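You operate a simulated robot arm through the tools that you are given. There is no shell and no other tool.

You run a simulated robot arm. Do the job below in one go: nothing can be reset, and whatever is moved stays where it is left.

Task
Change over to batches of 3: pack the finished pair, zero the counter, set the batch dial.
Fine: the two narrow boxes at the end stop go in the small blue tray; the belt stays stopped. Set down upright: box.

The check looks at the end state, three seconds after you hand in, the way a careful person would. Anything else that was tipped, shoved, dropped, spilled or broken makes it a failure.

Robot
A 7-joint arm with a two-finger parallel gripper, fixed in place. Base frame: the origin is at the foot of the arm, x ahead of it, y to its left, z up; the work surface is at about z = 790. Units: mm, degrees, N and s.
With the tool pointing down near the work surface it reaches from about 300 to 700 mm from the base axis. Its first joint turns from -66.0 to 66.0 degrees. Payload 1.57 kg.
The tool frame sits at the grasp point between the pads (the TCP): z along the fingers, y along the line on which they close. The tips reach 30 mm beyond it. The gripper opens to 110 mm. The fingers are 24 mm wide and 12 mm thick; the gripper's body (48 by 112 mm) begins 78 mm behind the TCP.
Orientation is that of the tool frame in the base frame, as a unit quaternion [x, y, z, w]. With the fingers straight down and closing along the base's y, the tool's x points along the base's -x, its y along +y and its z along -z.

Tools
- The arm moves only by the tool jog_arm. Its argument "steps" is a list that holds one entry, the list of rows, each a list of 6 numbers: the shift along the tool's x, y, z in mm, then the turn, a rotation vector about the tool's x, y, z in rad. In form: [[[dx, dy, dz, rx, ry, rz], ...]]. A call has 1 to 20 rows; each row shifts and turns the commanded pose from where the row before left it, along the tool's axes as they then stand. "grip" is the opening, from 0 (shut) to 1 (fully open), set as the call begins (left out, the last holds). A row lasts 0.2 s, in which the tool goes at most 50 mm and 8.6 degrees; a call with a longer step from one row to the next is refused whole, and so is a gripper value outside its range. A pose out of reach is approached as far as the arm can. The call stops where the force on the tool passes 40 N (or 10 N more than at its start, if that is more) or the arm is blocked; 0.2 s more then pass. The fingers move at their own pace (about 108 mm/s each) and stop on an object; they squeeze with about 31 N. The grip force told is the motor's: it shows also when the fingers shut on nothing. Time passes only in rows, and 0.2 s behind the last, so rows that do not move let the fingers close. It gives the time, the measured TCP pose, the force on the tool (base axes), the opening and the grip force at its end, in the units of the frame above (readings bear some noise), with the torque about the TCP (base axes, N m) and any sound that the robot's microphone picked up.
- Cameras (640 x 400 px; columns grow to the right, rows downward): "scene" is fixed at [164.7, -392.8, 1402.9]; the picture's right is [0.77, -0.64, 0.00], its down [-0.37, -0.44, -0.82] and it looks along [0.53, 0.63, -0.57] (base axes); focal length 356 px, centre (320, 200). "wrist" rides on the gripper at [70, 16, -141] in the tool frame; the picture's right is [-0.23, 0.97, 0.00], its down [-0.86, -0.20, -0.48] and it looks along [-0.47, -0.11, 0.88] (tool axes); focal length 222 px, centre (320, 200). There is no depth. A picture from a camera that has moved, and an enlarged one, comes with that camera's place and axes in the base frame and with its lens.
- camera(camera): a new picture of that camera. The clock stands still meanwhile.
- inspect(camera, box): a new picture of the part [left, top, right, bottom] of that camera's present view, enlarged. The clock stands still meanwhile.
- hand_in(): hands the job in; it is judged then, once.

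Nothing tells you positions but the pictures and the camera data. Unless the task says otherwise, let go and move clear before handing in.

The tools are called after "Request:" as name(argument=value, ...) on one line, values as JSON. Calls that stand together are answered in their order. jog_arm: Moves the arm, as the interface text tells. Its arguments: {"type":"object","properties":{"steps":{"type":"array"},"grip":{"type":"number"}},"required":["steps"]} The other tools are called the same way: camera (camera) takes a picture; inspect (camera, box) takes an enlarged picture of a part of a camera's view; hand_in () hands the job in.

At the start:

```text
time_s: 0.0
position: [352.5, 58.4, 1125.7]
ee_rot: [-0.001, 1.0, 0.0, 0.0]
wrist_force: [0.3, 0.5, -0.2]
moment: [0.01, -0.03, -0.03]
opening: 110.3
grasp_force: 0.0
```

scene: 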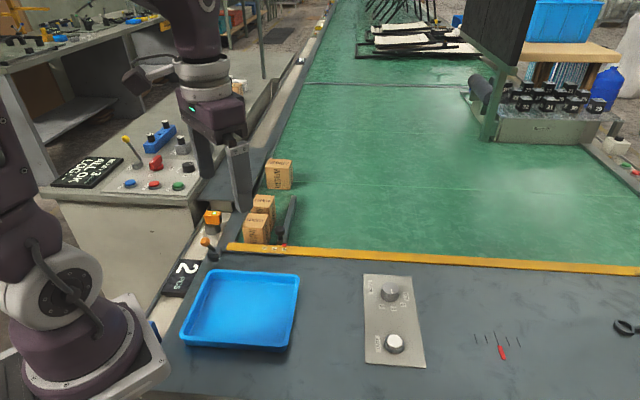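
wrist: 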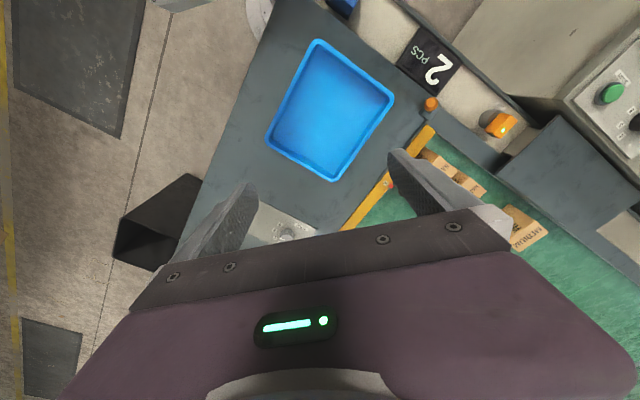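

I see the blue tray, a panel with two knobs, two narrow boxes at the orange end stop, and a counter sign showing "2 PCS". I'll zoom in on each part first.

Request:
inspect(camera="scene", box=[350, 260, 450, 380])

Request:
inspect(camera="scene", box=[160, 150, 320, 300])

Request:
inspect(camera="scene", box=[50, 110, 220, 220])

Request:
inspect(camera="wrist", box=[380, 20, 580, 150])

```text
3.33 times, centred on (400, 320) of scene
camera zoom: at [164.7, -392.8, 1402.9], right [0.77, -0.64, 0.0], down [-0.37, -0.44, -0.82], along [0.53, 0.63, -0.57], focal length 1186 px, centre (53, -200)
```

zoom: 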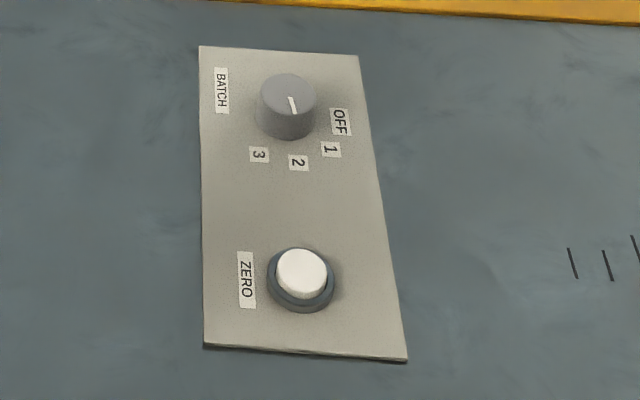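

```text
2.67 times, centred on (240, 225) of scene
camera zoom: at [164.7, -392.8, 1402.9], right [0.77, -0.64, 0.0], down [-0.37, -0.44, -0.82], along [0.53, 0.63, -0.57], focal length 949 px, centre (533, 133)
```

zoom: 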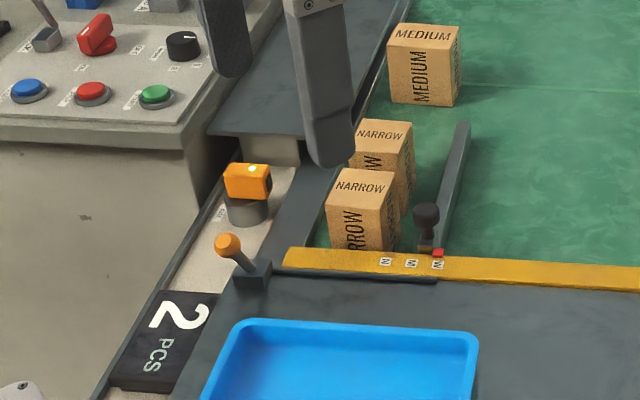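

```text
3.64 times, centred on (135, 165) of scene
camera zoom: at [164.7, -392.8, 1402.9], right [0.77, -0.64, 0.0], down [-0.37, -0.44, -0.82], along [0.53, 0.63, -0.57], focal length 1294 px, centre (993, 327)
```

zoom: 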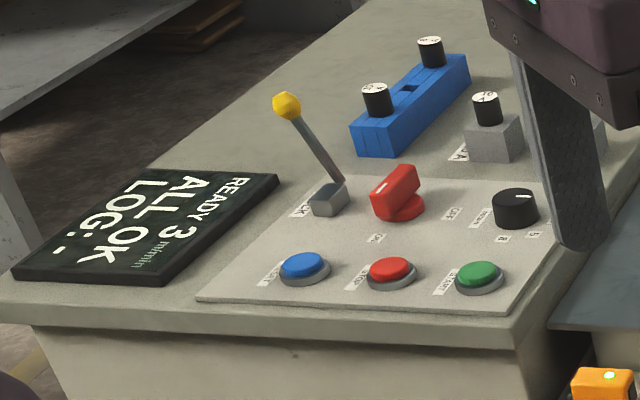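

```text
3.08 times, centred on (480, 85) of wrist
camera zoom: at [281.5, 74.8, 1268.3], right [0.23, 0.97, 0.0], down [0.86, -0.2, 0.48], along [0.47, -0.11, -0.88], focal length 684 px, centre (-172, 554)
```

zoom: 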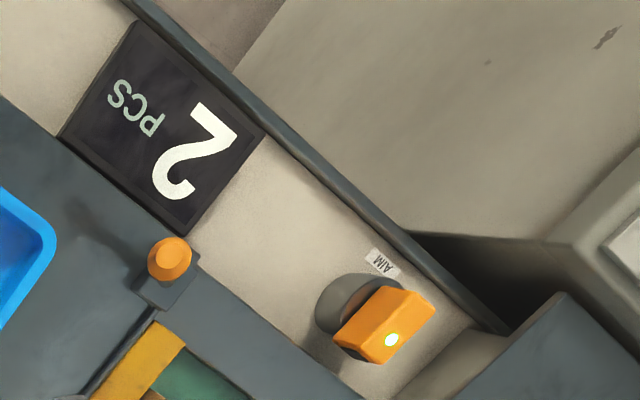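

The workstation is turned about 45° to the base. The tray is near (350, 75), the boxes near (500, 255) and the panel near (520..606, -183..-98). I'll move the wrist camera over the boxes and turn the tool to match the belt.

Request:
jog_arm(steps=[[[-17.5, 28.3, 9.1, 0, 0, 0], [-17.5, 28.3, 9.1, 0, 0, 0], [-17.5, 28.3, 9.1, 0, 0, 0], [-17.5, 28.3, 9.1, 0, 0, 0], [-17.5, 28.3, 9.1, 0, 0, 0], [0, 0, 0, 0, 0, -0.131], [0, 0, 0, 0, 0, -0.131], [0, 0, 0, 0, 0, -0.131], [0, 0, 0, 0, 0, -0.131], [0, 0, 0, 0, 0, -0.131], [0, 0, 0, 0, 0, -0.131], [0, 0, 0, 0, 0, 0]]], grip=1)

Request:
camera(camera="wrist")

Request:
camera(camera="scene")

```text
time_s: 2.6
position: [440.2, 200.0, 1080.5]
ee_rot: [-0.384, 0.923, 0.0, 0.0]
wrist_force: [-0.4, 0.8, -0.5]
moment: [-0.01, 0.01, -0.03]
opening: 109.9
grasp_force: 0.0
```

```text
taken
camera wrist: at [378.2, 162.3, 1222.3], right [-0.53, 0.85, 0.0], down [0.74, 0.47, 0.48], along [0.41, 0.25, -0.88], focal length 222 px, centre (320, 200)
```

wrist: 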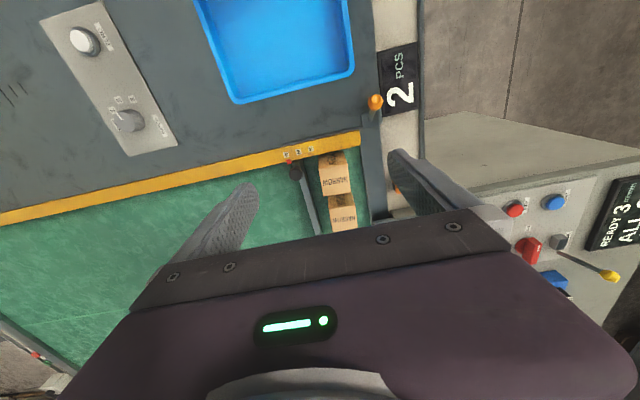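

```text
taken
```

scene: 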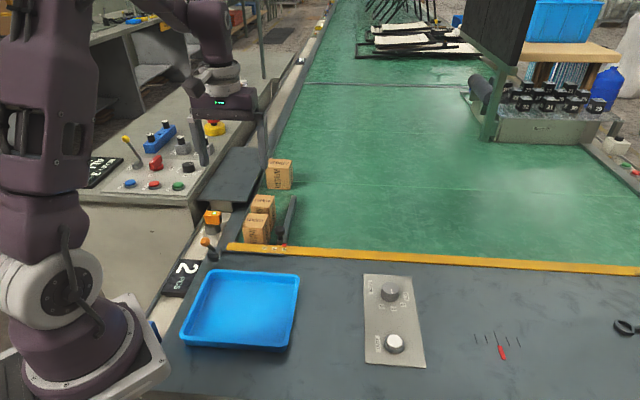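

Request:
inspect(camera="wrist", box=[260, 130, 420, 240])

Request:
inspect(camera="wrist", box=[60, 10, 190, 160])

Request:
inspect(camera="scene", box=[200, 170, 320, 270])

```text
3.64 times, centred on (340, 185) of wrist
camera zoom: at [378.2, 162.3, 1222.3], right [-0.53, 0.85, 0.0], down [0.74, 0.47, 0.48], along [0.41, 0.25, -0.88], focal length 808 px, centre (247, 254)
```

zoom: 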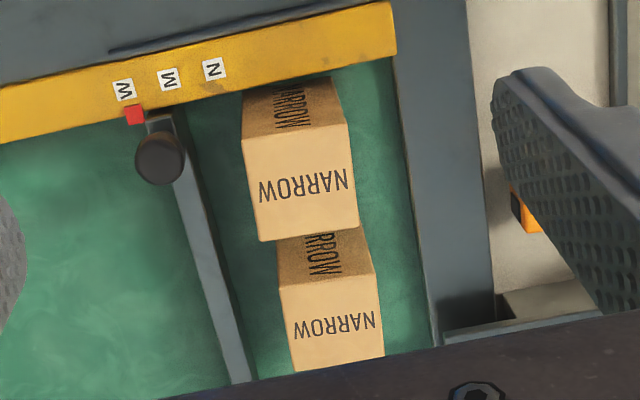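

```text
2.67 times, centred on (125, 85) of wrist
camera zoom: at [378.2, 162.3, 1222.3], right [-0.53, 0.85, 0.0], down [0.74, 0.47, 0.48], along [0.41, 0.25, -0.88], focal length 592 px, centre (840, 507)
```

zoom: 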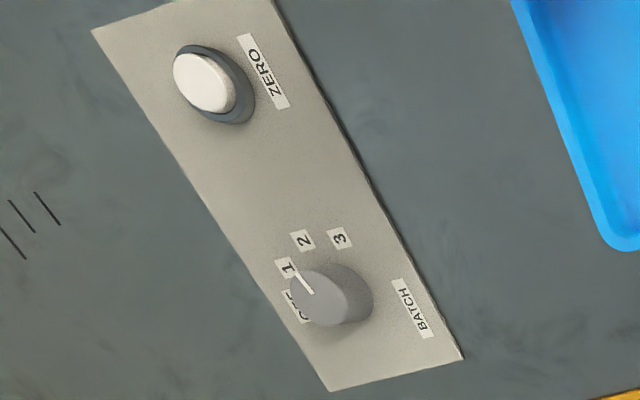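

```text
4.00 times, centred on (260, 220) of scene
camera zoom: at [164.7, -392.8, 1402.9], right [0.77, -0.64, 0.0], down [-0.37, -0.44, -0.82], along [0.53, 0.63, -0.57], focal length 1424 px, centre (560, 120)
```

zoom: 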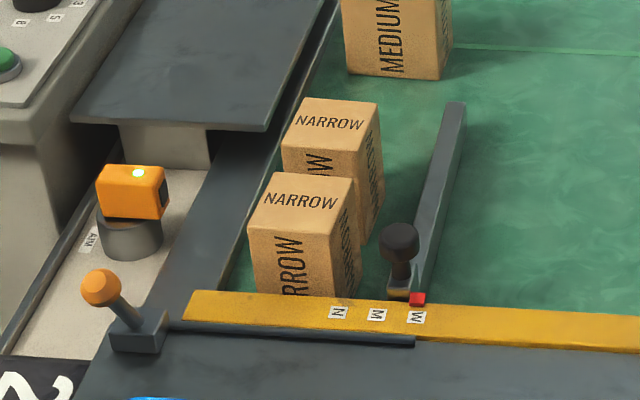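

The front box top is at about (510, 276, 829), and the back box is near (574, 341) with a gap of roughly 30 mm. The belt is at about z = 748. I'll bring the wrist camera nearer, above the front box, to measure positions and yaw precisely.

Request:
jog_arm(steps=[[[-20.6, 0.8, 28, 0, 0, 0], [-20.6, 0.8, 28, 0, 0, 0], [-20.6, 0.8, 28, 0, 0, 0], [-20.6, 0.8, 28, 0, 0, 0], [-20.6, 0.8, 28, 0, 0, 0], [0, 0, 0, 0, 0, 0]]], grip=1)

Request:
camera(camera="wrist")

Request:
inspect(camera="scene", box=[180, 130, 320, 270])

```text
time_s: 4.0
position: [510.2, 274.7, 940.7]
ee_rot: [-0.383, 0.924, 0.0, 0.0]
wrist_force: [0.2, -0.9, 0.3]
moment: [0.02, -0.01, -0.02]
opening: 110.0
grasp_force: 0.1
```

```text
taken
camera wrist: at [449.0, 237.8, 1082.3], right [-0.53, 0.85, 0.0], down [0.75, 0.46, 0.48], along [0.41, 0.25, -0.88], focal length 222 px, centre (320, 200)
```

wrist: 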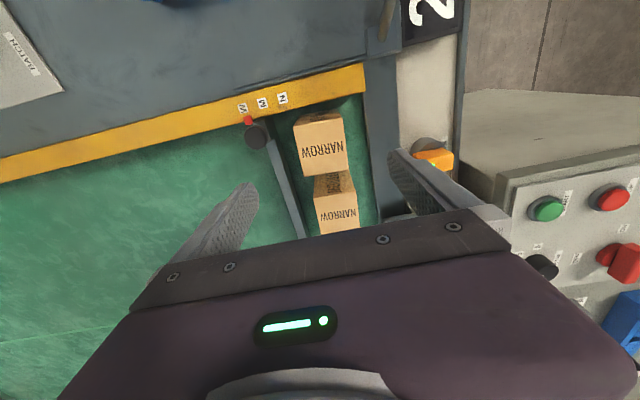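

```text
2.86 times, centred on (250, 200) of scene
camera zoom: at [164.7, -392.8, 1402.9], right [0.77, -0.64, 0.0], down [-0.37, -0.44, -0.82], along [0.53, 0.63, -0.57], focal length 1017 px, centre (520, 200)
```

zoom: 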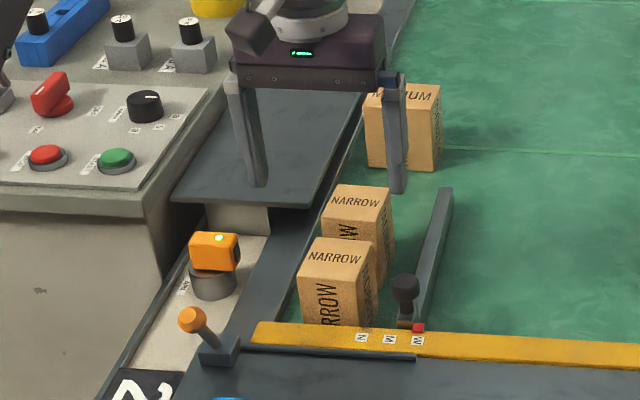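

Request:
inspect(camera="wrist", box=[240, 80, 400, 240])

Request:
inspect(camera="wrist", box=[360, 120, 480, 220])

```text
2.50 times, centred on (320, 160) of wrist
camera zoom: at [449.0, 237.8, 1082.3], right [-0.53, 0.85, 0.0], down [0.75, 0.46, 0.48], along [0.41, 0.25, -0.88], focal length 555 px, centre (320, 300)
```

zoom: 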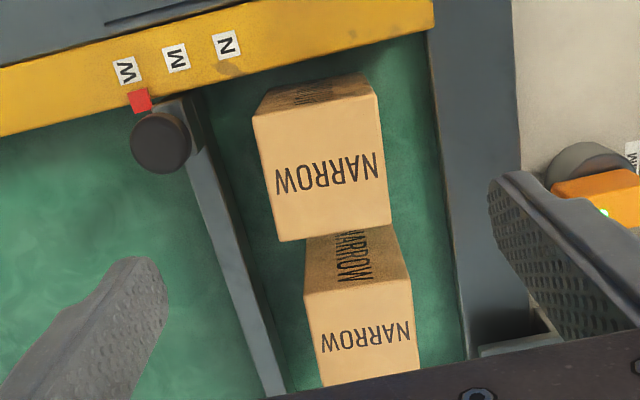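

```text
4.00 times, centred on (420, 170) of wrist
camera zoom: at [449.0, 237.8, 1082.3], right [-0.53, 0.85, 0.0], down [0.75, 0.46, 0.48], along [0.41, 0.25, -0.88], focal length 888 px, centre (-80, 320)
```

zoom: 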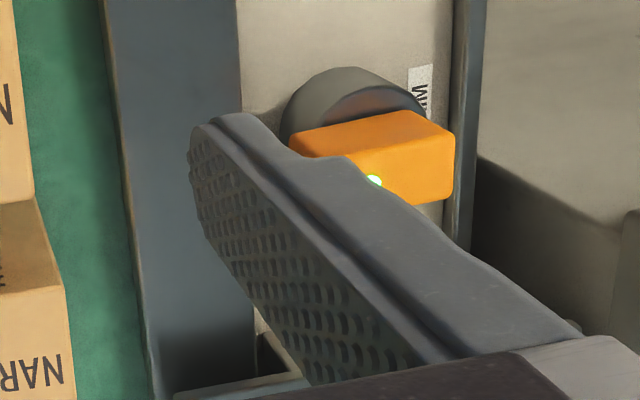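

Both boxes measure about 55 × 58 mm with yaw about 42°. The front one is centred near (508, 277) and the back one near (572, 342), with about 30 mm free on each side. Before picking, I'll measure the tray from the scene view.

Request:
inspect(camera="scene", box=[170, 255, 310, 360])

```text
3.81 times, centred on (240, 308) of scene
camera zoom: at [164.7, -392.8, 1402.9], right [0.77, -0.64, 0.0], down [-0.37, -0.44, -0.82], along [0.53, 0.63, -0.57], focal length 1356 px, centre (625, -210)
```

zoom: 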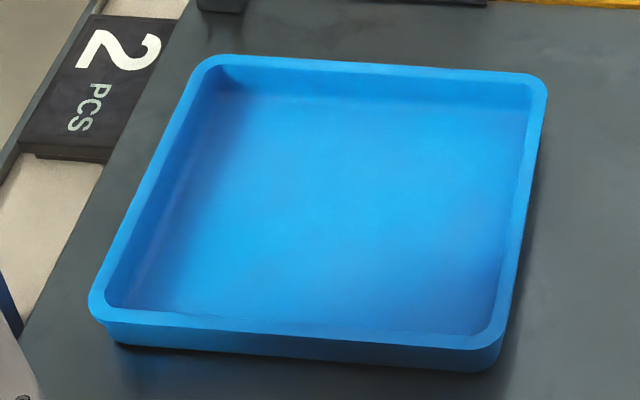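

The tray rim is at about z = 812, centred near (354, 73), with its long axis along (0.71, -0.71). Now I'll align with the front box, narrow the fingers to about 76 mm and go to just above it.

Request:
jog_arm(steps=[[[-0.6, 3.4, 0, 0, 0, 0.056], [0, 0, 0, 0, 0, 0], [0, 0, 20, 0, 0, 0], [0, 0, 20, 0, 0, 0], [0, 0, 20, 0, 0, 0], [0, 0, 5, 0, 0, 0], [0, 0, 0, 0, 0, 0]]], grip=0.69)

Request:
camera(camera="wrist")

Request:
inspect(camera="scene", box=[180, 150, 320, 270])

```text
time_s: 5.6
position: [508.6, 277.0, 875.8]
ee_rot: [-0.357, 0.934, 0.0, 0.0]
wrist_force: [-0.4, 0.5, 0.4]
moment: [0.02, 0.02, 0.01]
opening: 75.8
grasp_force: 0.0
```

```text
taken
camera wrist: at [444.5, 243.9, 1017.1], right [-0.48, 0.88, 0.0], down [0.77, 0.42, 0.48], along [0.42, 0.23, -0.88], focal length 222 px, centre (320, 200)
```

wrist: 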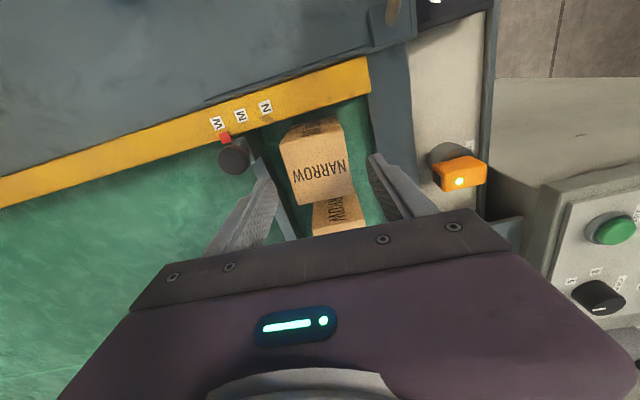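

```text
3.33 times, centred on (250, 210) of scene
camera zoom: at [164.7, -392.8, 1402.9], right [0.77, -0.64, 0.0], down [-0.37, -0.44, -0.82], along [0.53, 0.63, -0.57], focal length 1186 px, centre (553, 167)
```

zoom: 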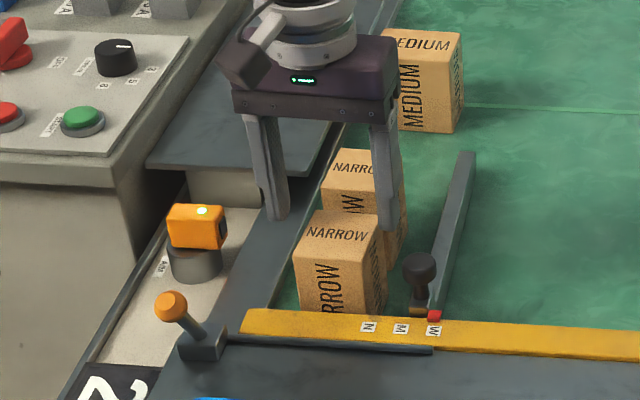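

Request:
inspect(camera="wrist", box=[240, 110, 400, 240])

```text
3.08 times, centred on (320, 175) of wrist
camera zoom: at [444.5, 243.9, 1017.1], right [-0.48, 0.88, 0.0], down [0.77, 0.42, 0.48], along [0.42, 0.23, -0.88], focal length 684 px, centre (320, 277)
```

zoom: 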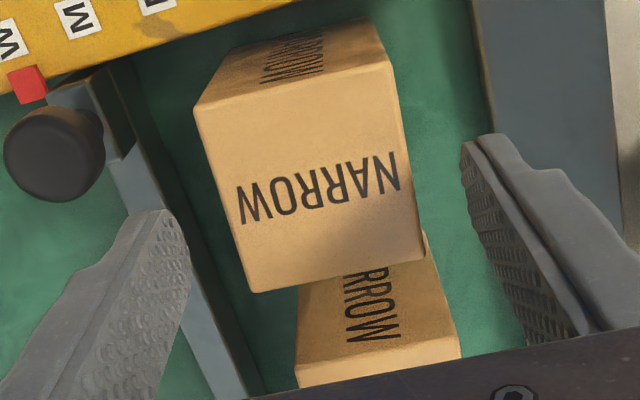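

The TCP is within about 1 mm of the front box centre and the yaw matches. Next I'll descend to z of about 810 and close.

Request:
jog_arm(steps=[[[0, 0, 15, 0, 0, 0], [0, 0, 15, 0, 0, 0], [0, 0, 15, 0, 0, 0], [0, 0, 12, 0, 0, 0], [0, 0, 9, 0, 0, 0], [0, 0, 0, 0, 0, 0]]])

Request:
jog_arm(steps=[[[0, 0, 0, 0, 0, 0], [0, 0, 0, 0, 0, 0], [0, 0, 0, 0, 0, 0]]], grip=0)

Request:
inspect(camera="scene", box=[180, 150, 320, 270])

```text
time_s: 7.0
position: [507.1, 279.2, 809.9]
ee_rot: [-0.357, 0.934, 0.0, 0.001]
wrist_force: [0.6, -0.1, 0.1]
moment: [0.03, 0.01, -0.02]
opening: 75.9
grasp_force: 0.1
```

```text
time_s: 7.8
position: [506.5, 278.4, 810.5]
ee_rot: [-0.357, 0.934, 0.0, 0.0]
wrist_force: [1.0, -0.8, 0.3]
moment: [-0.01, -0.04, -0.02]
opening: 54.5
grasp_force: 31.3
```

```text
3.33 times, centred on (250, 210) of scene
camera zoom: at [164.7, -392.8, 1402.9], right [0.77, -0.64, 0.0], down [-0.37, -0.44, -0.82], along [0.53, 0.63, -0.57], focal length 1186 px, centre (553, 167)
```

zoom: 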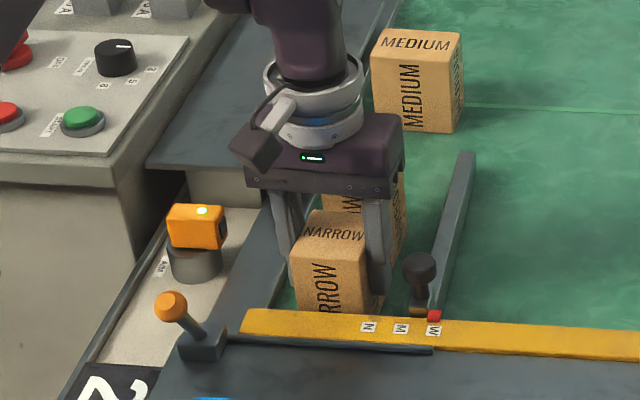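

The front box is gripped at 54.5 mm. I'll lift it straight up.

Request:
jog_arm(steps=[[[0, 0, -8, 0, 0, 0], [0, 0, -15, 0, 0, 0], [0, 0, -20, 0, 0, 0], [0, 0, -25, 0, 0, 0], [0, 0, -25, 0, 0, 0], [0, 0, -25, 0, 0, 0], [0, 0, -20, 0, 0, 0], [0, 0, -7, 0, 0, 0], [0, 0, 0, 0, 0, 0]]], grip=0)

Request:
camera(camera="wrist")

Request:
camera(camera="scene")

```text
time_s: 9.8
position: [506.4, 279.2, 955.3]
ee_rot: [-0.357, 0.934, 0.0, 0.0]
wrist_force: [0.0, -0.2, -2.2]
moment: [-0.01, -0.01, 0.0]
opening: 54.5
grasp_force: 31.1
```

```text
taken
camera wrist: at [443.4, 245.5, 1097.4], right [-0.48, 0.88, 0.0], down [0.77, 0.42, 0.48], along [0.42, 0.23, -0.88], focal length 222 px, centre (320, 200)
```

wrist: 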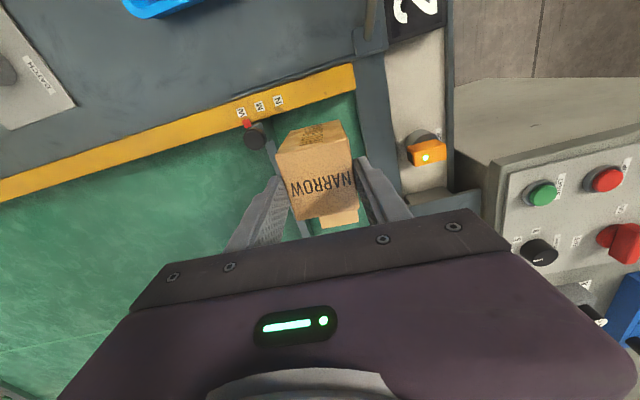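

```text
taken
```

scene: 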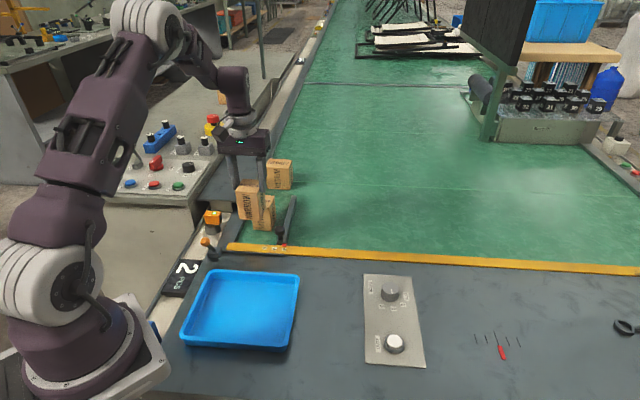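

The box is held firmly and weighs about 0.22 kg. Next I'll carry it over the left half of the tray.

Request:
jog_arm(steps=[[[12, 0, 0, 0, 0, 0], [22, -0.6, 0, 0, 0, 0], [26, -0.6, 0, 0, 0, 0], [27, -0.7, 0, 0, 0, 0], [27, -0.7, 0, 0, 0, 0], [27, -0.7, 0, 0, 0, 0], [27, -0.7, 0, 0, 0, 0], [27, -0.7, 0, 0, 0, 0], [26, -0.7, 0, 0, 0, 0], [20, -0.7, 0, 0, 0, 0], [12.6, 0, 0, 0, 0, -0.056], [0, 0, 0, 0, 0, 0], [0, 0, 0, 0, 0, 0]]], grip=0)

Request:
camera(camera="wrist")

Request:
inspect(camera="scene", box=[150, 200, 330, 370])

```text
time_s: 12.6
position: [321.3, 103.3, 956.2]
ee_rot: [-0.383, 0.924, 0.0, 0.0]
wrist_force: [-0.8, -0.3, -1.2]
moment: [-0.02, 0.0, 0.05]
opening: 54.6
grasp_force: 30.9
```

```text
taken
camera wrist: at [260.7, 66.8, 1096.9], right [-0.53, 0.85, 0.0], down [0.75, 0.46, 0.48], along [0.41, 0.25, -0.88], focal length 222 px, centre (320, 200)
```

wrist: 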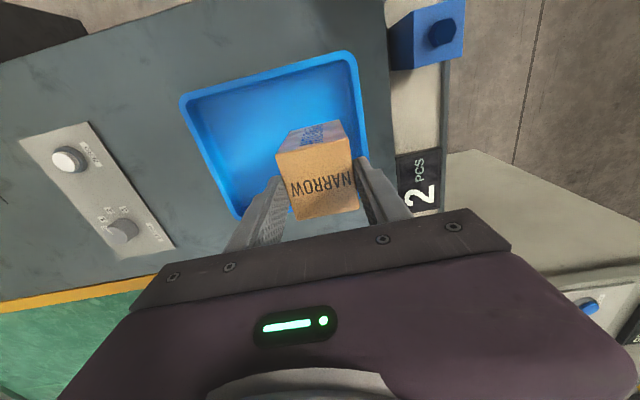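

```text
2.35 times, centred on (240, 285) of scene
camera zoom: at [164.7, -392.8, 1402.9], right [0.77, -0.64, 0.0], down [-0.37, -0.44, -0.82], along [0.53, 0.63, -0.57], focal length 838 px, centre (508, 0)
```

zoom: 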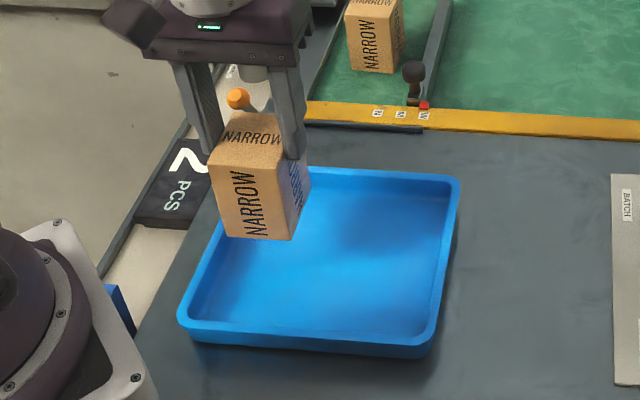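

The box is over the left half of the tray. I'll lower it gently and watch the force.

Request:
jog_arm(steps=[[[0, 0, 10, 0, 0, 0], [0, 0, 18, 0, 0, 0], [0, 0, 20, 0, 0, 0], [0, 0, 20, 0, 0, 0], [0, 0, 15, 0, 0, 0], [0, 0, 9, 0, 0, 0], [0, 0, 3, 0, 0, 0], [0, 0, 0, 0, 0, 0]]], grip=0)

Request:
inspect(camera="scene", box=[170, 220, 310, 360])

```text
time_s: 14.4
position: [321.9, 103.5, 859.7]
ee_rot: [-0.383, 0.924, 0.001, 0.001]
wrist_force: [-2.4, -0.4, 31.3]
moment: [0.02, 0.04, -0.02]
opening: 54.5
grasp_force: 30.8
```

```text
2.86 times, centred on (240, 290) of scene
camera zoom: at [164.3, -392.9, 1402.9], right [0.77, -0.64, 0.0], down [-0.37, -0.44, -0.82], along [0.53, 0.63, -0.57], focal length 1017 px, centre (549, -57)
```

zoom: 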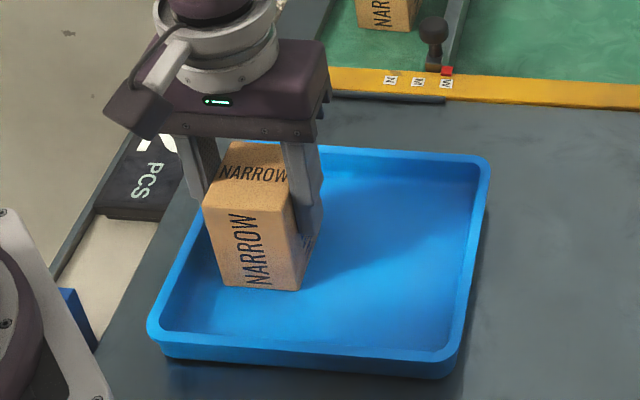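

The box is on the tray floor with some push (31 N). I'll ease up slightly before letting go.

Request:
jog_arm(steps=[[[0, 0, -1, 0, 0, 0], [0, 0, 0, 0, 0, 0]]], grip=0)

```text
time_s: 15.0
position: [322.0, 104.0, 861.4]
ee_rot: [-0.383, 0.924, 0.001, 0.0]
wrist_force: [0.0, -0.3, -2.2]
moment: [0.01, -0.01, -0.01]
opening: 54.8
grasp_force: 31.1
```

Request:
jog_arm(steps=[[[0, 0, 0.3, 0, 0, 0], [0, 0, 0, 0, 0, 0]]], grip=0)

```text
time_s: 15.6
position: [321.4, 104.1, 860.3]
ee_rot: [-0.383, 0.924, 0.0, 0.0]
wrist_force: [-0.4, -0.2, -2.8]
moment: [0.01, 0.0, -0.03]
opening: 54.7
grasp_force: 31.6
```

Request:
jog_arm(steps=[[[0, 0, 0.4, 0, 0, 0], [0, 0, 0, 0, 0, 0]]], grip=0)

```text
time_s: 16.2
position: [321.3, 103.7, 861.4]
ee_rot: [-0.384, 0.923, 0.001, 0.0]
wrist_force: [0.0, 0.6, -1.5]
moment: [0.03, 0.01, -0.01]
opening: 54.7
grasp_force: 30.9
```

The box is within a fraction of a millimetre of the floor. I'll open a little to about 68 mm, let it settle, then rise.

Request:
jog_arm(steps=[[[0, 0, 0, 0, 0, 0], [0, 0, 0, 0, 0, 0]]], grip=0.62)

Request:
jog_arm(steps=[[[0, 0, -5, 0, 0, 0], [0, 0, -10, 0, 0, 0], [0, 0, -20, 0, 0, 0], [0, 0, -25, 0, 0, 0], [0, 0, -25, 0, 0, 0], [0, 0, -15, 0, 0, 0], [0, 0, 0, 0, 0, 0]]])

Request:
camera(camera="wrist")

Request:
inspect(camera="scene", box=[150, 190, 320, 360])

```text
time_s: 16.8
position: [322.7, 103.7, 861.2]
ee_rot: [-0.384, 0.923, 0.0, 0.0]
wrist_force: [0.1, -0.2, -0.3]
moment: [0.01, 0.01, 0.02]
opening: 68.0
grasp_force: 0.1
```

```text
time_s: 18.4
position: [322.5, 103.2, 961.4]
ee_rot: [-0.382, 0.924, 0.0, 0.001]
wrist_force: [0.5, 0.0, 0.0]
moment: [0.0, 0.01, 0.01]
opening: 68.5
grasp_force: 0.0
```

```text
taken
camera wrist: at [261.1, 66.2, 1102.2], right [-0.53, 0.85, 0.0], down [0.75, 0.46, 0.48], along [0.41, 0.25, -0.88], focal length 222 px, centre (320, 200)
```

wrist: 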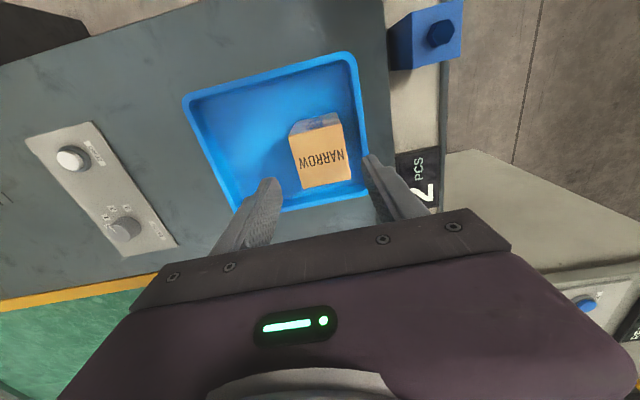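

```text
2.35 times, centred on (235, 275) of scene
camera zoom: at [164.7, -392.8, 1402.9], right [0.77, -0.64, 0.0], down [-0.37, -0.44, -0.82], along [0.53, 0.63, -0.57], focal length 838 px, centre (520, 24)
```

zoom: 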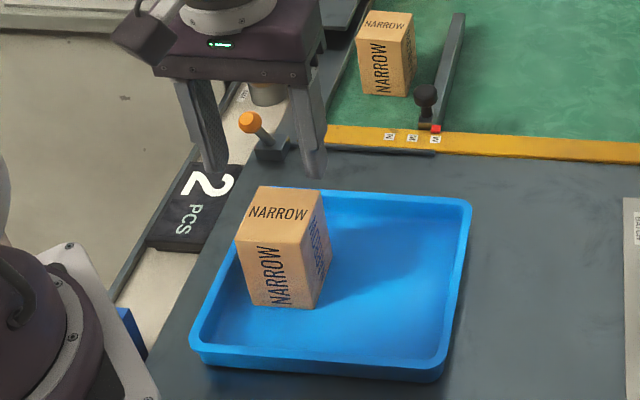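

Box one stands upright in the tray. Now I'll move over the second narrow box.

Request:
jog_arm(steps=[[[-12, 0, 0, 0, 0, 0], [-22, -0.6, 0, 0, 0, 0], [-28, -0.6, 0, 0, 0, 0], [-30, -0.8, 0, 0, 0, 0], [-30, -0.8, 0, 0, 0, 0], [-30, -0.8, 0, 0, 0, 0], [-30, -0.8, 0, 0, 0, 0], [-30, -0.8, 0, 0, 0, 0], [-30, -0.8, 0, 0, 0, 0], [-30, -0.8, 0, 0, 0, 0], [-28, -0.8, 0, 0, 0, 0], [-24, -0.4, 0, 0, 0, 0], [-14, 0, 0, 0, 0, 0.028], [-7.6, 0, 0, 0, 0, 0.028], [0, 0, 0, 0, 0, 0]]], grip=0.69)

Request:
camera(camera="wrist")

Request:
inspect(camera="wrist", box=[240, 90, 420, 220])

```text
time_s: 21.6
position: [573.4, 343.2, 960.1]
ee_rot: [-0.357, 0.934, 0.0, 0.0]
wrist_force: [-0.3, -0.1, -0.5]
moment: [-0.03, -0.02, 0.0]
opening: 75.9
grasp_force: 0.0
```

```text
taken
camera wrist: at [509.0, 309.7, 1102.0], right [-0.48, 0.88, 0.0], down [0.77, 0.42, 0.48], along [0.42, 0.23, -0.88], focal length 222 px, centre (320, 200)
```

wrist: 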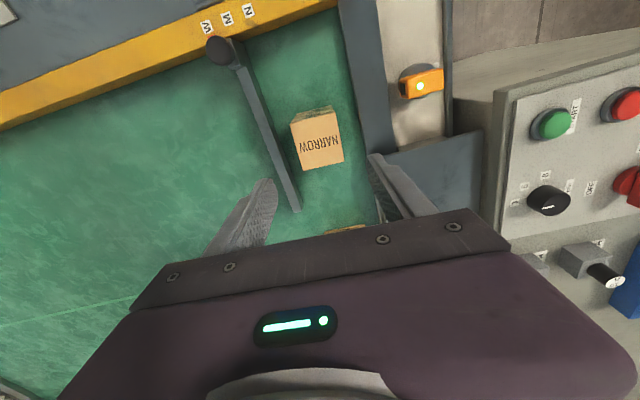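

```text
3.08 times, centred on (330, 155) of wrist
camera zoom: at [509.0, 309.7, 1102.0], right [-0.48, 0.88, 0.0], down [0.77, 0.42, 0.48], along [0.42, 0.23, -0.88], focal length 684 px, centre (289, 338)
```

zoom: 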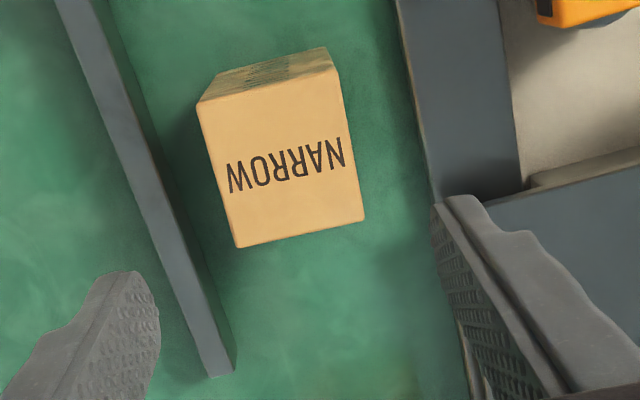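

The second box is centred at about (571.6, 341.4). I'll correct by about 2.5 mm, set the opening to about 71 mm, and go down.

Request:
jog_arm(steps=[[[2.5, -0.1, 0, 0, 0, 0], [0, 0, 15, 0, 0, 0], [0, 0, 25, 0, 0, 0], [0, 0, 25, 0, 0, 0], [0, 0, 20, 0, 0, 0], [0, 0, 5, 0, 0, 0], [0, 0, 0, 0, 0, 0]]], grip=0.65)

Request:
camera(camera="wrist")

Request:
inspect(camera="scene", box=[190, 140, 320, 260])

```text
time_s: 23.2
position: [570.3, 341.7, 870.9]
ee_rot: [-0.357, 0.934, 0.0, 0.0]
wrist_force: [-0.4, 0.2, 0.3]
moment: [0.0, -0.02, -0.03]
opening: 71.6
grasp_force: 0.0
```

```text
taken
camera wrist: at [507.4, 307.9, 1012.2], right [-0.48, 0.88, 0.0], down [0.77, 0.42, 0.48], along [0.42, 0.23, -0.88], focal length 222 px, centre (320, 200)
```

wrist: 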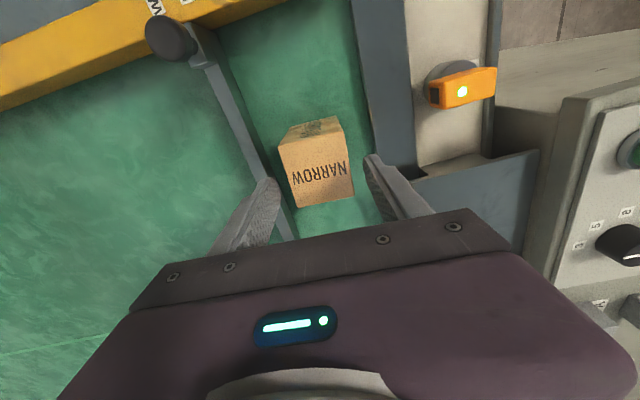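

```text
3.33 times, centred on (255, 200) of scene
camera zoom: at [164.7, -392.8, 1402.9], right [0.77, -0.64, 0.0], down [-0.37, -0.44, -0.82], along [0.53, 0.63, -0.57], focal length 1186 px, centre (537, 200)
```

zoom: 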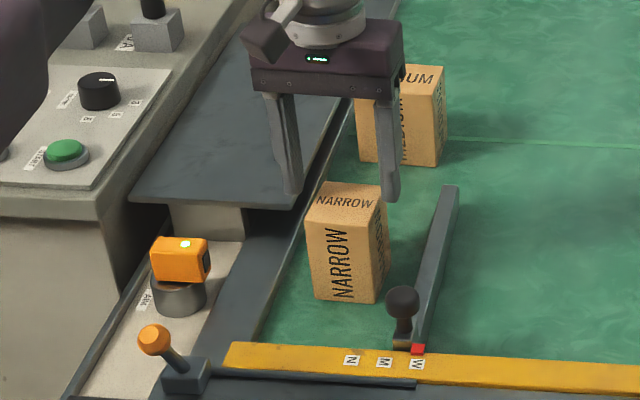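

Request:
jog_arm(steps=[[[0, 0, 15, 0, 0, 0], [0, 0, 15, 0, 0, 0], [0, 0, 15, 0, 0, 0], [0, 0, 11, 0, 0, 0], [0, 0, 5, 0, 0, 0], [0, 0, 0, 0, 0, 0]]])

Request:
jog_arm(steps=[[[0, 0, 0, 0, 0, 0], [0, 0, 0, 0, 0, 0], [0, 0, 0, 0, 0, 0]]], grip=0)

Request:
inspect(camera="scene", box=[190, 140, 320, 260])

```text
time_s: 24.6
position: [570.8, 340.4, 808.8]
ee_rot: [-0.358, 0.934, 0.0, 0.0]
wrist_force: [-0.5, -0.4, -0.7]
moment: [0.03, -0.03, 0.0]
opening: 71.4
grasp_force: 0.1
```

```text
time_s: 25.4
position: [570.5, 341.5, 809.7]
ee_rot: [-0.358, 0.934, 0.0, 0.0]
wrist_force: [0.9, 0.0, 0.4]
moment: [0.05, 0.0, -0.03]
opening: 54.5
grasp_force: 30.5
```

```text
3.33 times, centred on (255, 200) of scene
camera zoom: at [164.7, -392.8, 1402.9], right [0.77, -0.64, 0.0], down [-0.37, -0.44, -0.82], along [0.53, 0.63, -0.57], focal length 1186 px, centre (537, 200)
```

zoom: 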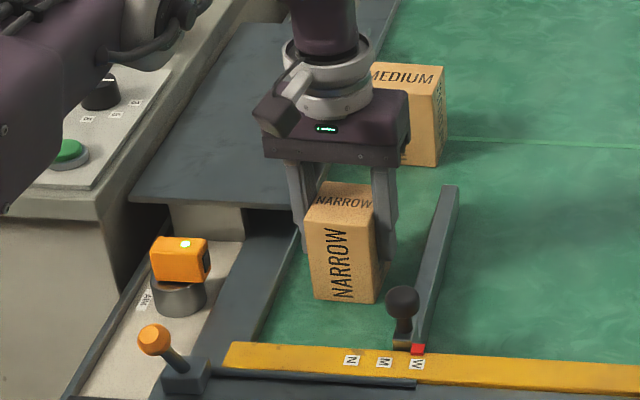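

Gripped at 54.5 mm. I'll lift it clear and carry it to the right half of the tray.

Request:
jog_arm(steps=[[[0, 0, -8, 0, 0, 0], [0, 0, -15, 0, 0, 0], [0, 0, -20, 0, 0, 0], [0, 0, -25, 0, 0, 0], [0, 0, -25, 0, 0, 0], [0, 0, -25, 0, 0, 0], [0, 0, -20, 0, 0, 0], [0, 0, -8, 0, 0, 0], [0, 0, 0, 0, 0, 0]]], grip=0)

Request:
jog_arm(steps=[[[10, -3, 0, 0, 0, 0], [20, -6, 0, 0, 0, 0], [26, -8, 0, 0, 0, 0], [28, -8.3, 0, 0, 0, 0], [28, -8.3, 0, 0, 0, 0], [28, -8.3, 0, 0, 0, 0], [28, -8.3, 0, 0, 0, 0], [28, -8.3, 0, 0, 0, 0], [28, -8.3, 0, 0, 0, 0], [28, -8.3, 0, 0, 0, 0], [28, -8.3, 0, 0, 0, 0], [26, -8, 0, 0, 0, 0], [20, -6, 0, 0, 0, 0], [12, -3.6, 0, 0, 0, -0.028], [0, 0, 0, 0, 0, -0.028], [0, 0, 0, 0, 0, 0], [0, 0, 0, 0, 0, 0]]], grip=0)

Request:
camera(camera="wrist")

Request:
camera(camera="scene")

```text
time_s: 27.4
position: [569.8, 341.6, 955.4]
ee_rot: [-0.358, 0.934, 0.001, 0.0]
wrist_force: [-0.8, 0.3, -1.9]
moment: [0.0, 0.0, 0.01]
opening: 54.7
grasp_force: 31.9
```

```text
time_s: 31.0
position: [386.9, 40.5, 955.1]
ee_rot: [-0.383, 0.924, 0.0, 0.0]
wrist_force: [-0.2, 0.0, -1.3]
moment: [-0.01, 0.02, 0.01]
opening: 54.9
grasp_force: 31.0
```

```text
taken
camera wrist: at [325.2, 3.7, 1096.9], right [-0.53, 0.85, 0.0], down [0.75, 0.46, 0.48], along [0.41, 0.25, -0.88], focal length 222 px, centre (320, 200)
```

wrist: 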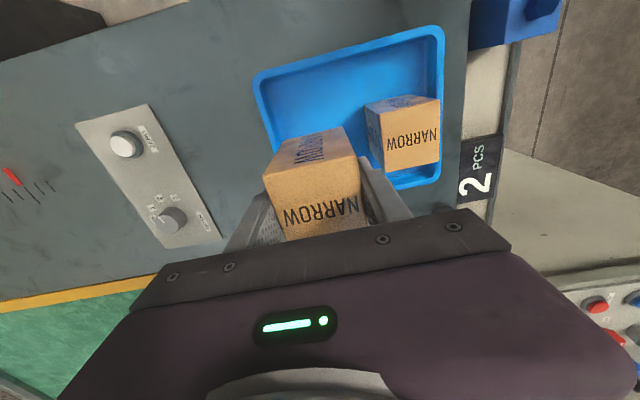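

```text
taken
```

scene: 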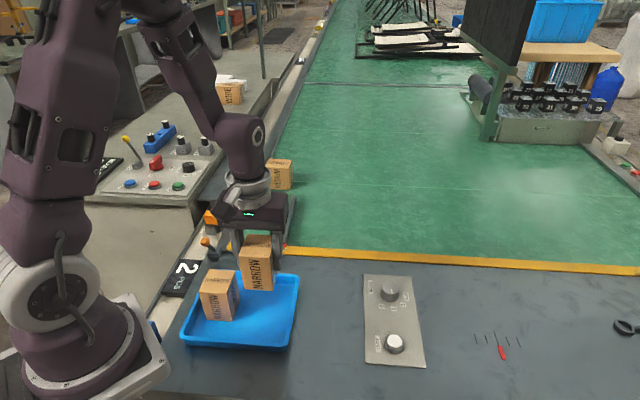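

Request:
inspect(camera="wrist", box=[220, 80, 460, 250])

Request:
inspect(camera="scene", box=[170, 190, 320, 360])

```text
2.35 times, centred on (340, 165) of wrist
camera zoom: at [325.2, 3.7, 1096.9], right [-0.53, 0.85, 0.0], down [0.75, 0.46, 0.48], along [0.41, 0.25, -0.88], focal length 523 px, centre (273, 282)
```

zoom: 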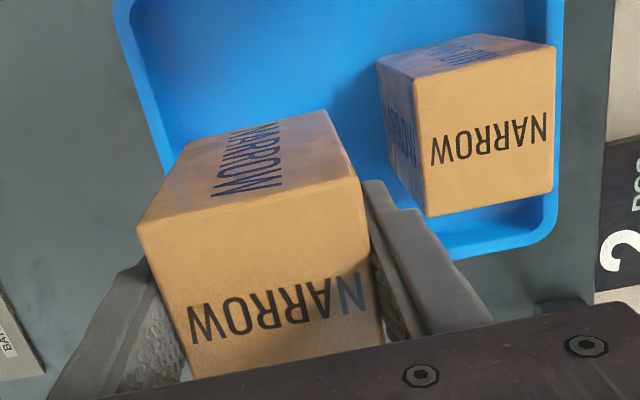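

```text
2.35 times, centred on (245, 275) of scene
camera zoom: at [164.7, -392.8, 1402.9], right [0.77, -0.64, 0.0], down [-0.37, -0.44, -0.82], along [0.53, 0.63, -0.57], focal length 838 px, centre (496, 24)
```

zoom: 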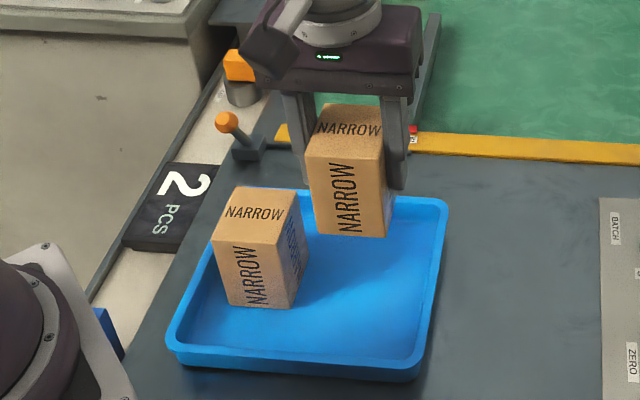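

The second box sits a bit higher in the grip than the first did, so I expect floor contact at a TCP height of about 854. I'll go down to 862 first, then in small steps.

Request:
jog_arm(steps=[[[0, 0, 10, 0, 0, 0], [0, 0, 18, 0, 0, 0], [0, 0, 20, 0, 0, 0], [0, 0, 20, 0, 0, 0], [0, 0, 15, 0, 0, 0], [0, 0, 8, 0, 0, 0], [0, 0, 2, 0, 0, 0], [0, 0, 0, 0, 0, 0]]], grip=0)

Request:
inspect(camera="scene", box=[170, 220, 310, 360])

```text
time_s: 32.8
position: [386.2, 42.3, 862.6]
ee_rot: [-0.383, 0.924, 0.0, 0.0]
wrist_force: [0.7, -0.6, -2.3]
moment: [-0.03, 0.0, 0.01]
opening: 54.8
grasp_force: 30.7
```

```text
2.86 times, centred on (240, 290) of scene
camera zoom: at [164.7, -392.8, 1402.9], right [0.77, -0.64, 0.0], down [-0.37, -0.44, -0.82], along [0.53, 0.63, -0.57], focal length 1017 px, centre (549, -57)
```

zoom: 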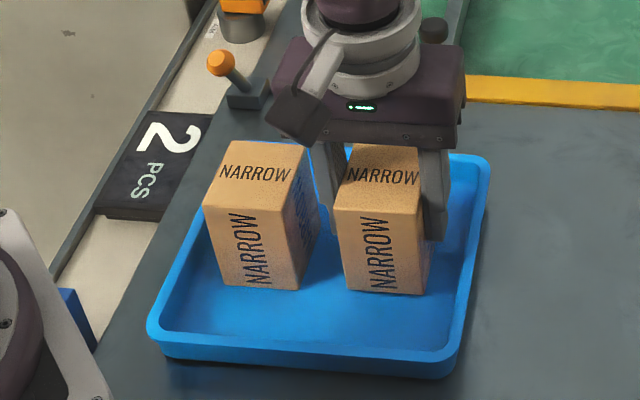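

Request:
jog_arm(steps=[[[0, 0, 1.5, 0, 0, 0], [0, 0, 1.5, 0, 0, 0], [0, 0, 1, 0, 0, 0], [0, 0, 0, 0, 0, 0]]], grip=0)

```text
time_s: 33.8
position: [385.3, 41.1, 857.6]
ee_rot: [-0.383, 0.924, 0.0, 0.0]
wrist_force: [0.1, 0.2, -0.7]
moment: [-0.02, -0.01, 0.04]
opening: 54.5
grasp_force: 31.0
```

Request:
jog_arm(steps=[[[0, 0, 0.5, 0, 0, 0], [0, 0, 0.5, 0, 0, 0], [0, 0, 0, 0, 0, 0]]], grip=0)

```text
time_s: 34.6
position: [386.4, 40.8, 857.8]
ee_rot: [-0.383, 0.924, 0.0, -0.001]
wrist_force: [0.3, 0.1, -1.1]
moment: [-0.01, -0.01, -0.01]
opening: 54.8
grasp_force: 30.9
```

Request:
jog_arm(steps=[[[0, 0, 0.7, 0, 0, 0], [0, 0, 0.7, 0, 0, 0], [0, 0, 0, 0, 0, 0]]], grip=0)

```text
time_s: 35.4
position: [386.6, 40.7, 857.7]
ee_rot: [-0.384, 0.923, 0.0, 0.0]
wrist_force: [-0.3, -0.4, -2.0]
moment: [-0.03, 0.01, 0.03]
opening: 54.8
grasp_force: 31.0
```

Request:
jog_arm(steps=[[[0, 0, 0.7, 0, 0, 0], [0, 0, 0.7, 0, 0, 0], [0, 0, 0, 0, 0, 0]]], grip=0)

```text
time_s: 36.2
position: [386.0, 41.4, 855.3]
ee_rot: [-0.383, 0.924, 0.001, 0.0]
wrist_force: [-3.6, 0.6, 33.1]
moment: [0.07, 0.2, 0.03]
opening: 54.6
grasp_force: 31.4
```

Contact with the tray floor. I'll ease up 0.8 mm and release.

Request:
jog_arm(steps=[[[0, 0, -0.8, 0, 0, 0], [0, 0, 0, 0, 0, 0]]], grip=0)

Request:
jog_arm(steps=[[[0, 0, 0, 0, 0, 0], [0, 0, 0, 0, 0, 0]]], grip=0.62)

Request:
jog_arm(steps=[[[0, 0, -5, 0, 0, 0], [0, 0, -10, 0, 0, 0], [0, 0, -20, 0, 0, 0], [0, 0, -25, 0, 0, 0], [0, 0, -25, 0, 0, 0], [0, 0, -20, 0, 0, 0], [0, 0, 0, 0, 0, 0]]])

Request:
camera(camera="wrist")

Request:
camera(camera="scene")

```text
time_s: 36.8
position: [387.4, 40.6, 855.2]
ee_rot: [-0.383, 0.924, -0.001, 0.0]
wrist_force: [-0.1, 0.8, 6.6]
moment: [0.07, -0.18, -0.01]
opening: 54.6
grasp_force: 30.9
```

```text
time_s: 37.4
position: [387.0, 40.1, 856.0]
ee_rot: [-0.383, 0.924, 0.0, 0.0]
wrist_force: [0.0, -1.0, -0.7]
moment: [0.02, 0.01, -0.02]
opening: 68.3
grasp_force: 0.0
```

```text
time_s: 39.0
position: [386.7, 41.3, 960.8]
ee_rot: [-0.383, 0.924, 0.0, 0.001]
wrist_force: [0.7, -0.5, 0.0]
moment: [0.0, -0.03, 0.0]
opening: 68.2
grasp_force: 0.0
```

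```text
taken
camera wrist: at [324.5, 3.2, 1102.2], right [-0.53, 0.85, 0.0], down [0.75, 0.46, 0.48], along [0.41, 0.25, -0.88], focal length 222 px, centre (320, 200)
```

wrist: 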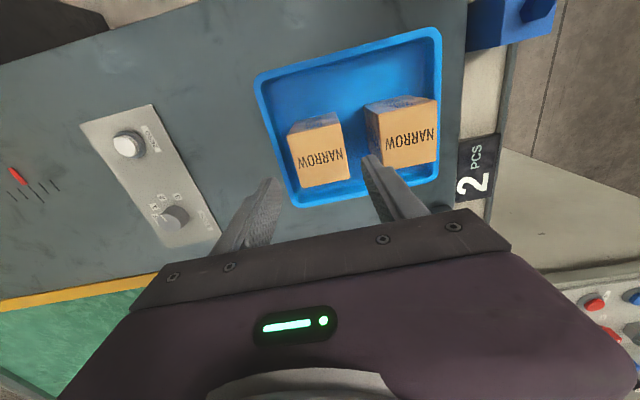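

```text
taken
```

scene: 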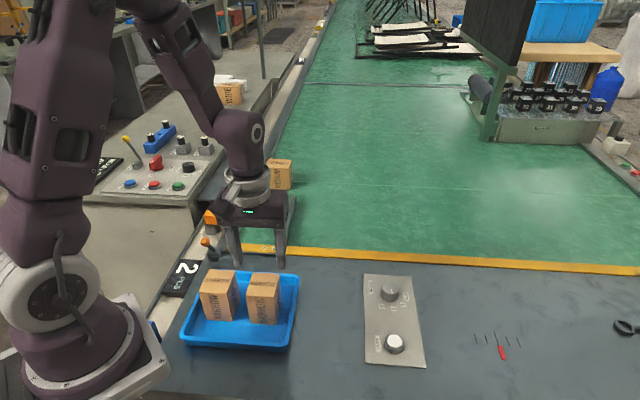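

Both boxes look to be in the tray. I'll zoom in to check that they are truly upright and seated.

Request:
inspect(camera="scene", box=[170, 250, 310, 360])

Request:
inspect(camera="wrist", box=[240, 20, 460, 220])

```text
3.64 times, centred on (240, 305) of scene
camera zoom: at [164.7, -392.8, 1402.9], right [0.77, -0.64, 0.0], down [-0.37, -0.44, -0.82], along [0.53, 0.63, -0.57], focal length 1294 px, centre (611, -182)
```

zoom: 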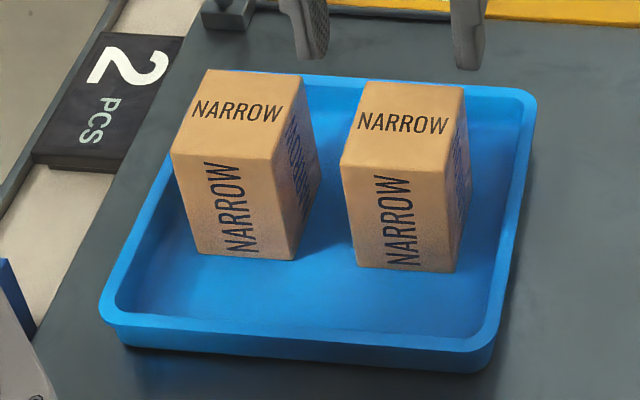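

```text
2.00 times, centred on (350, 120) of wrist
camera zoom: at [324.5, 3.2, 1102.2], right [-0.53, 0.85, 0.0], down [0.75, 0.46, 0.48], along [0.41, 0.25, -0.88], focal length 444 px, centre (260, 360)
```

zoom: 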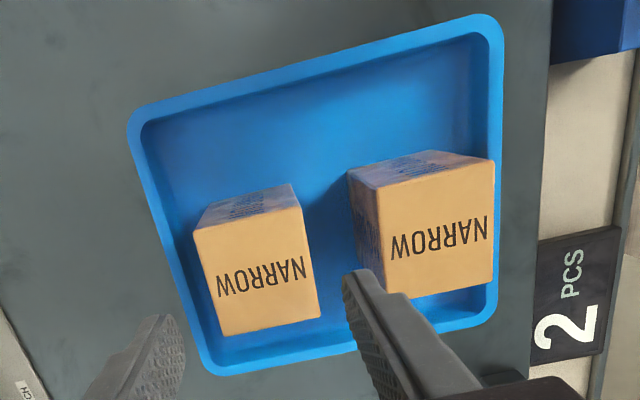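

Both boxes stand upright on the tray floor. Next I'll go above the panel for a close look at the ZERO button and BATCH dial.

Request:
jog_arm(steps=[[[1.5, -12, -8, 0, 0, 0], [2.5, -22, -8, 0, 0, 0], [3, -26, -8, 0, 0, 0], [3, -28, -8, 0, 0, 0], [3, -28, -8, 0, 0, 0], [3, -28, 0, 0, 0, 0], [3, -28, 0, 0, 0, 0], [3, -26, 0, 0, 0, 0], [3, -22, 0, 0, 0, 0], [2.5, -15, 0, 0, 0, 0], [0, -8, 0, 0, 0, 0], [0, 0, 0, 0, 0, 0]]], grip=0.62)

Request:
camera(camera="wrist")

Request:
camera(camera="scene")

```text
time_s: 41.6
position: [538.7, -149.3, 1000.2]
ee_rot: [-0.384, 0.923, 0.0, 0.0]
wrist_force: [-0.7, 0.4, 0.0]
moment: [0.02, -0.01, -0.03]
opening: 68.5
grasp_force: 0.1
```

```text
taken
camera wrist: at [477.4, -187.1, 1142.2], right [-0.53, 0.85, 0.0], down [0.75, 0.46, 0.48], along [0.41, 0.25, -0.88], focal length 222 px, centre (320, 200)
```

wrist: 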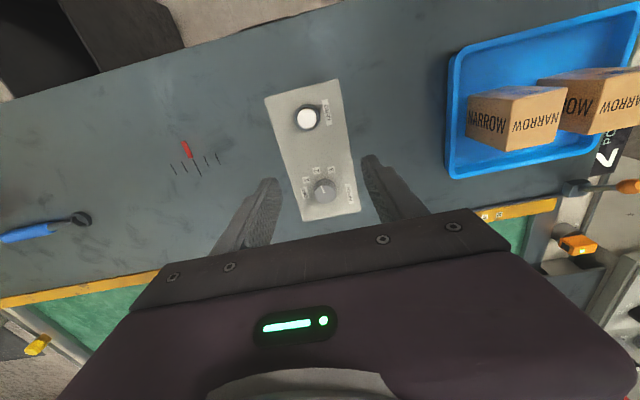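

```text
taken
```

scene: 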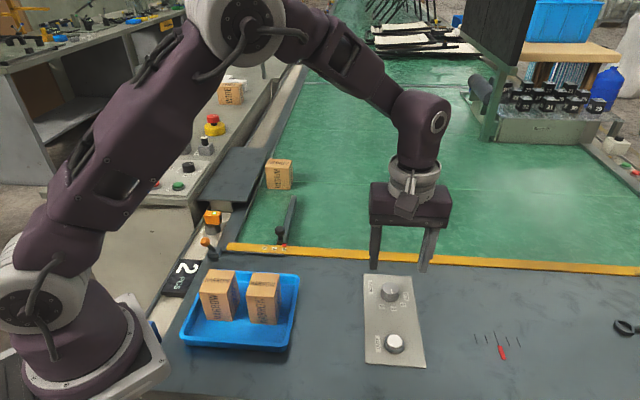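

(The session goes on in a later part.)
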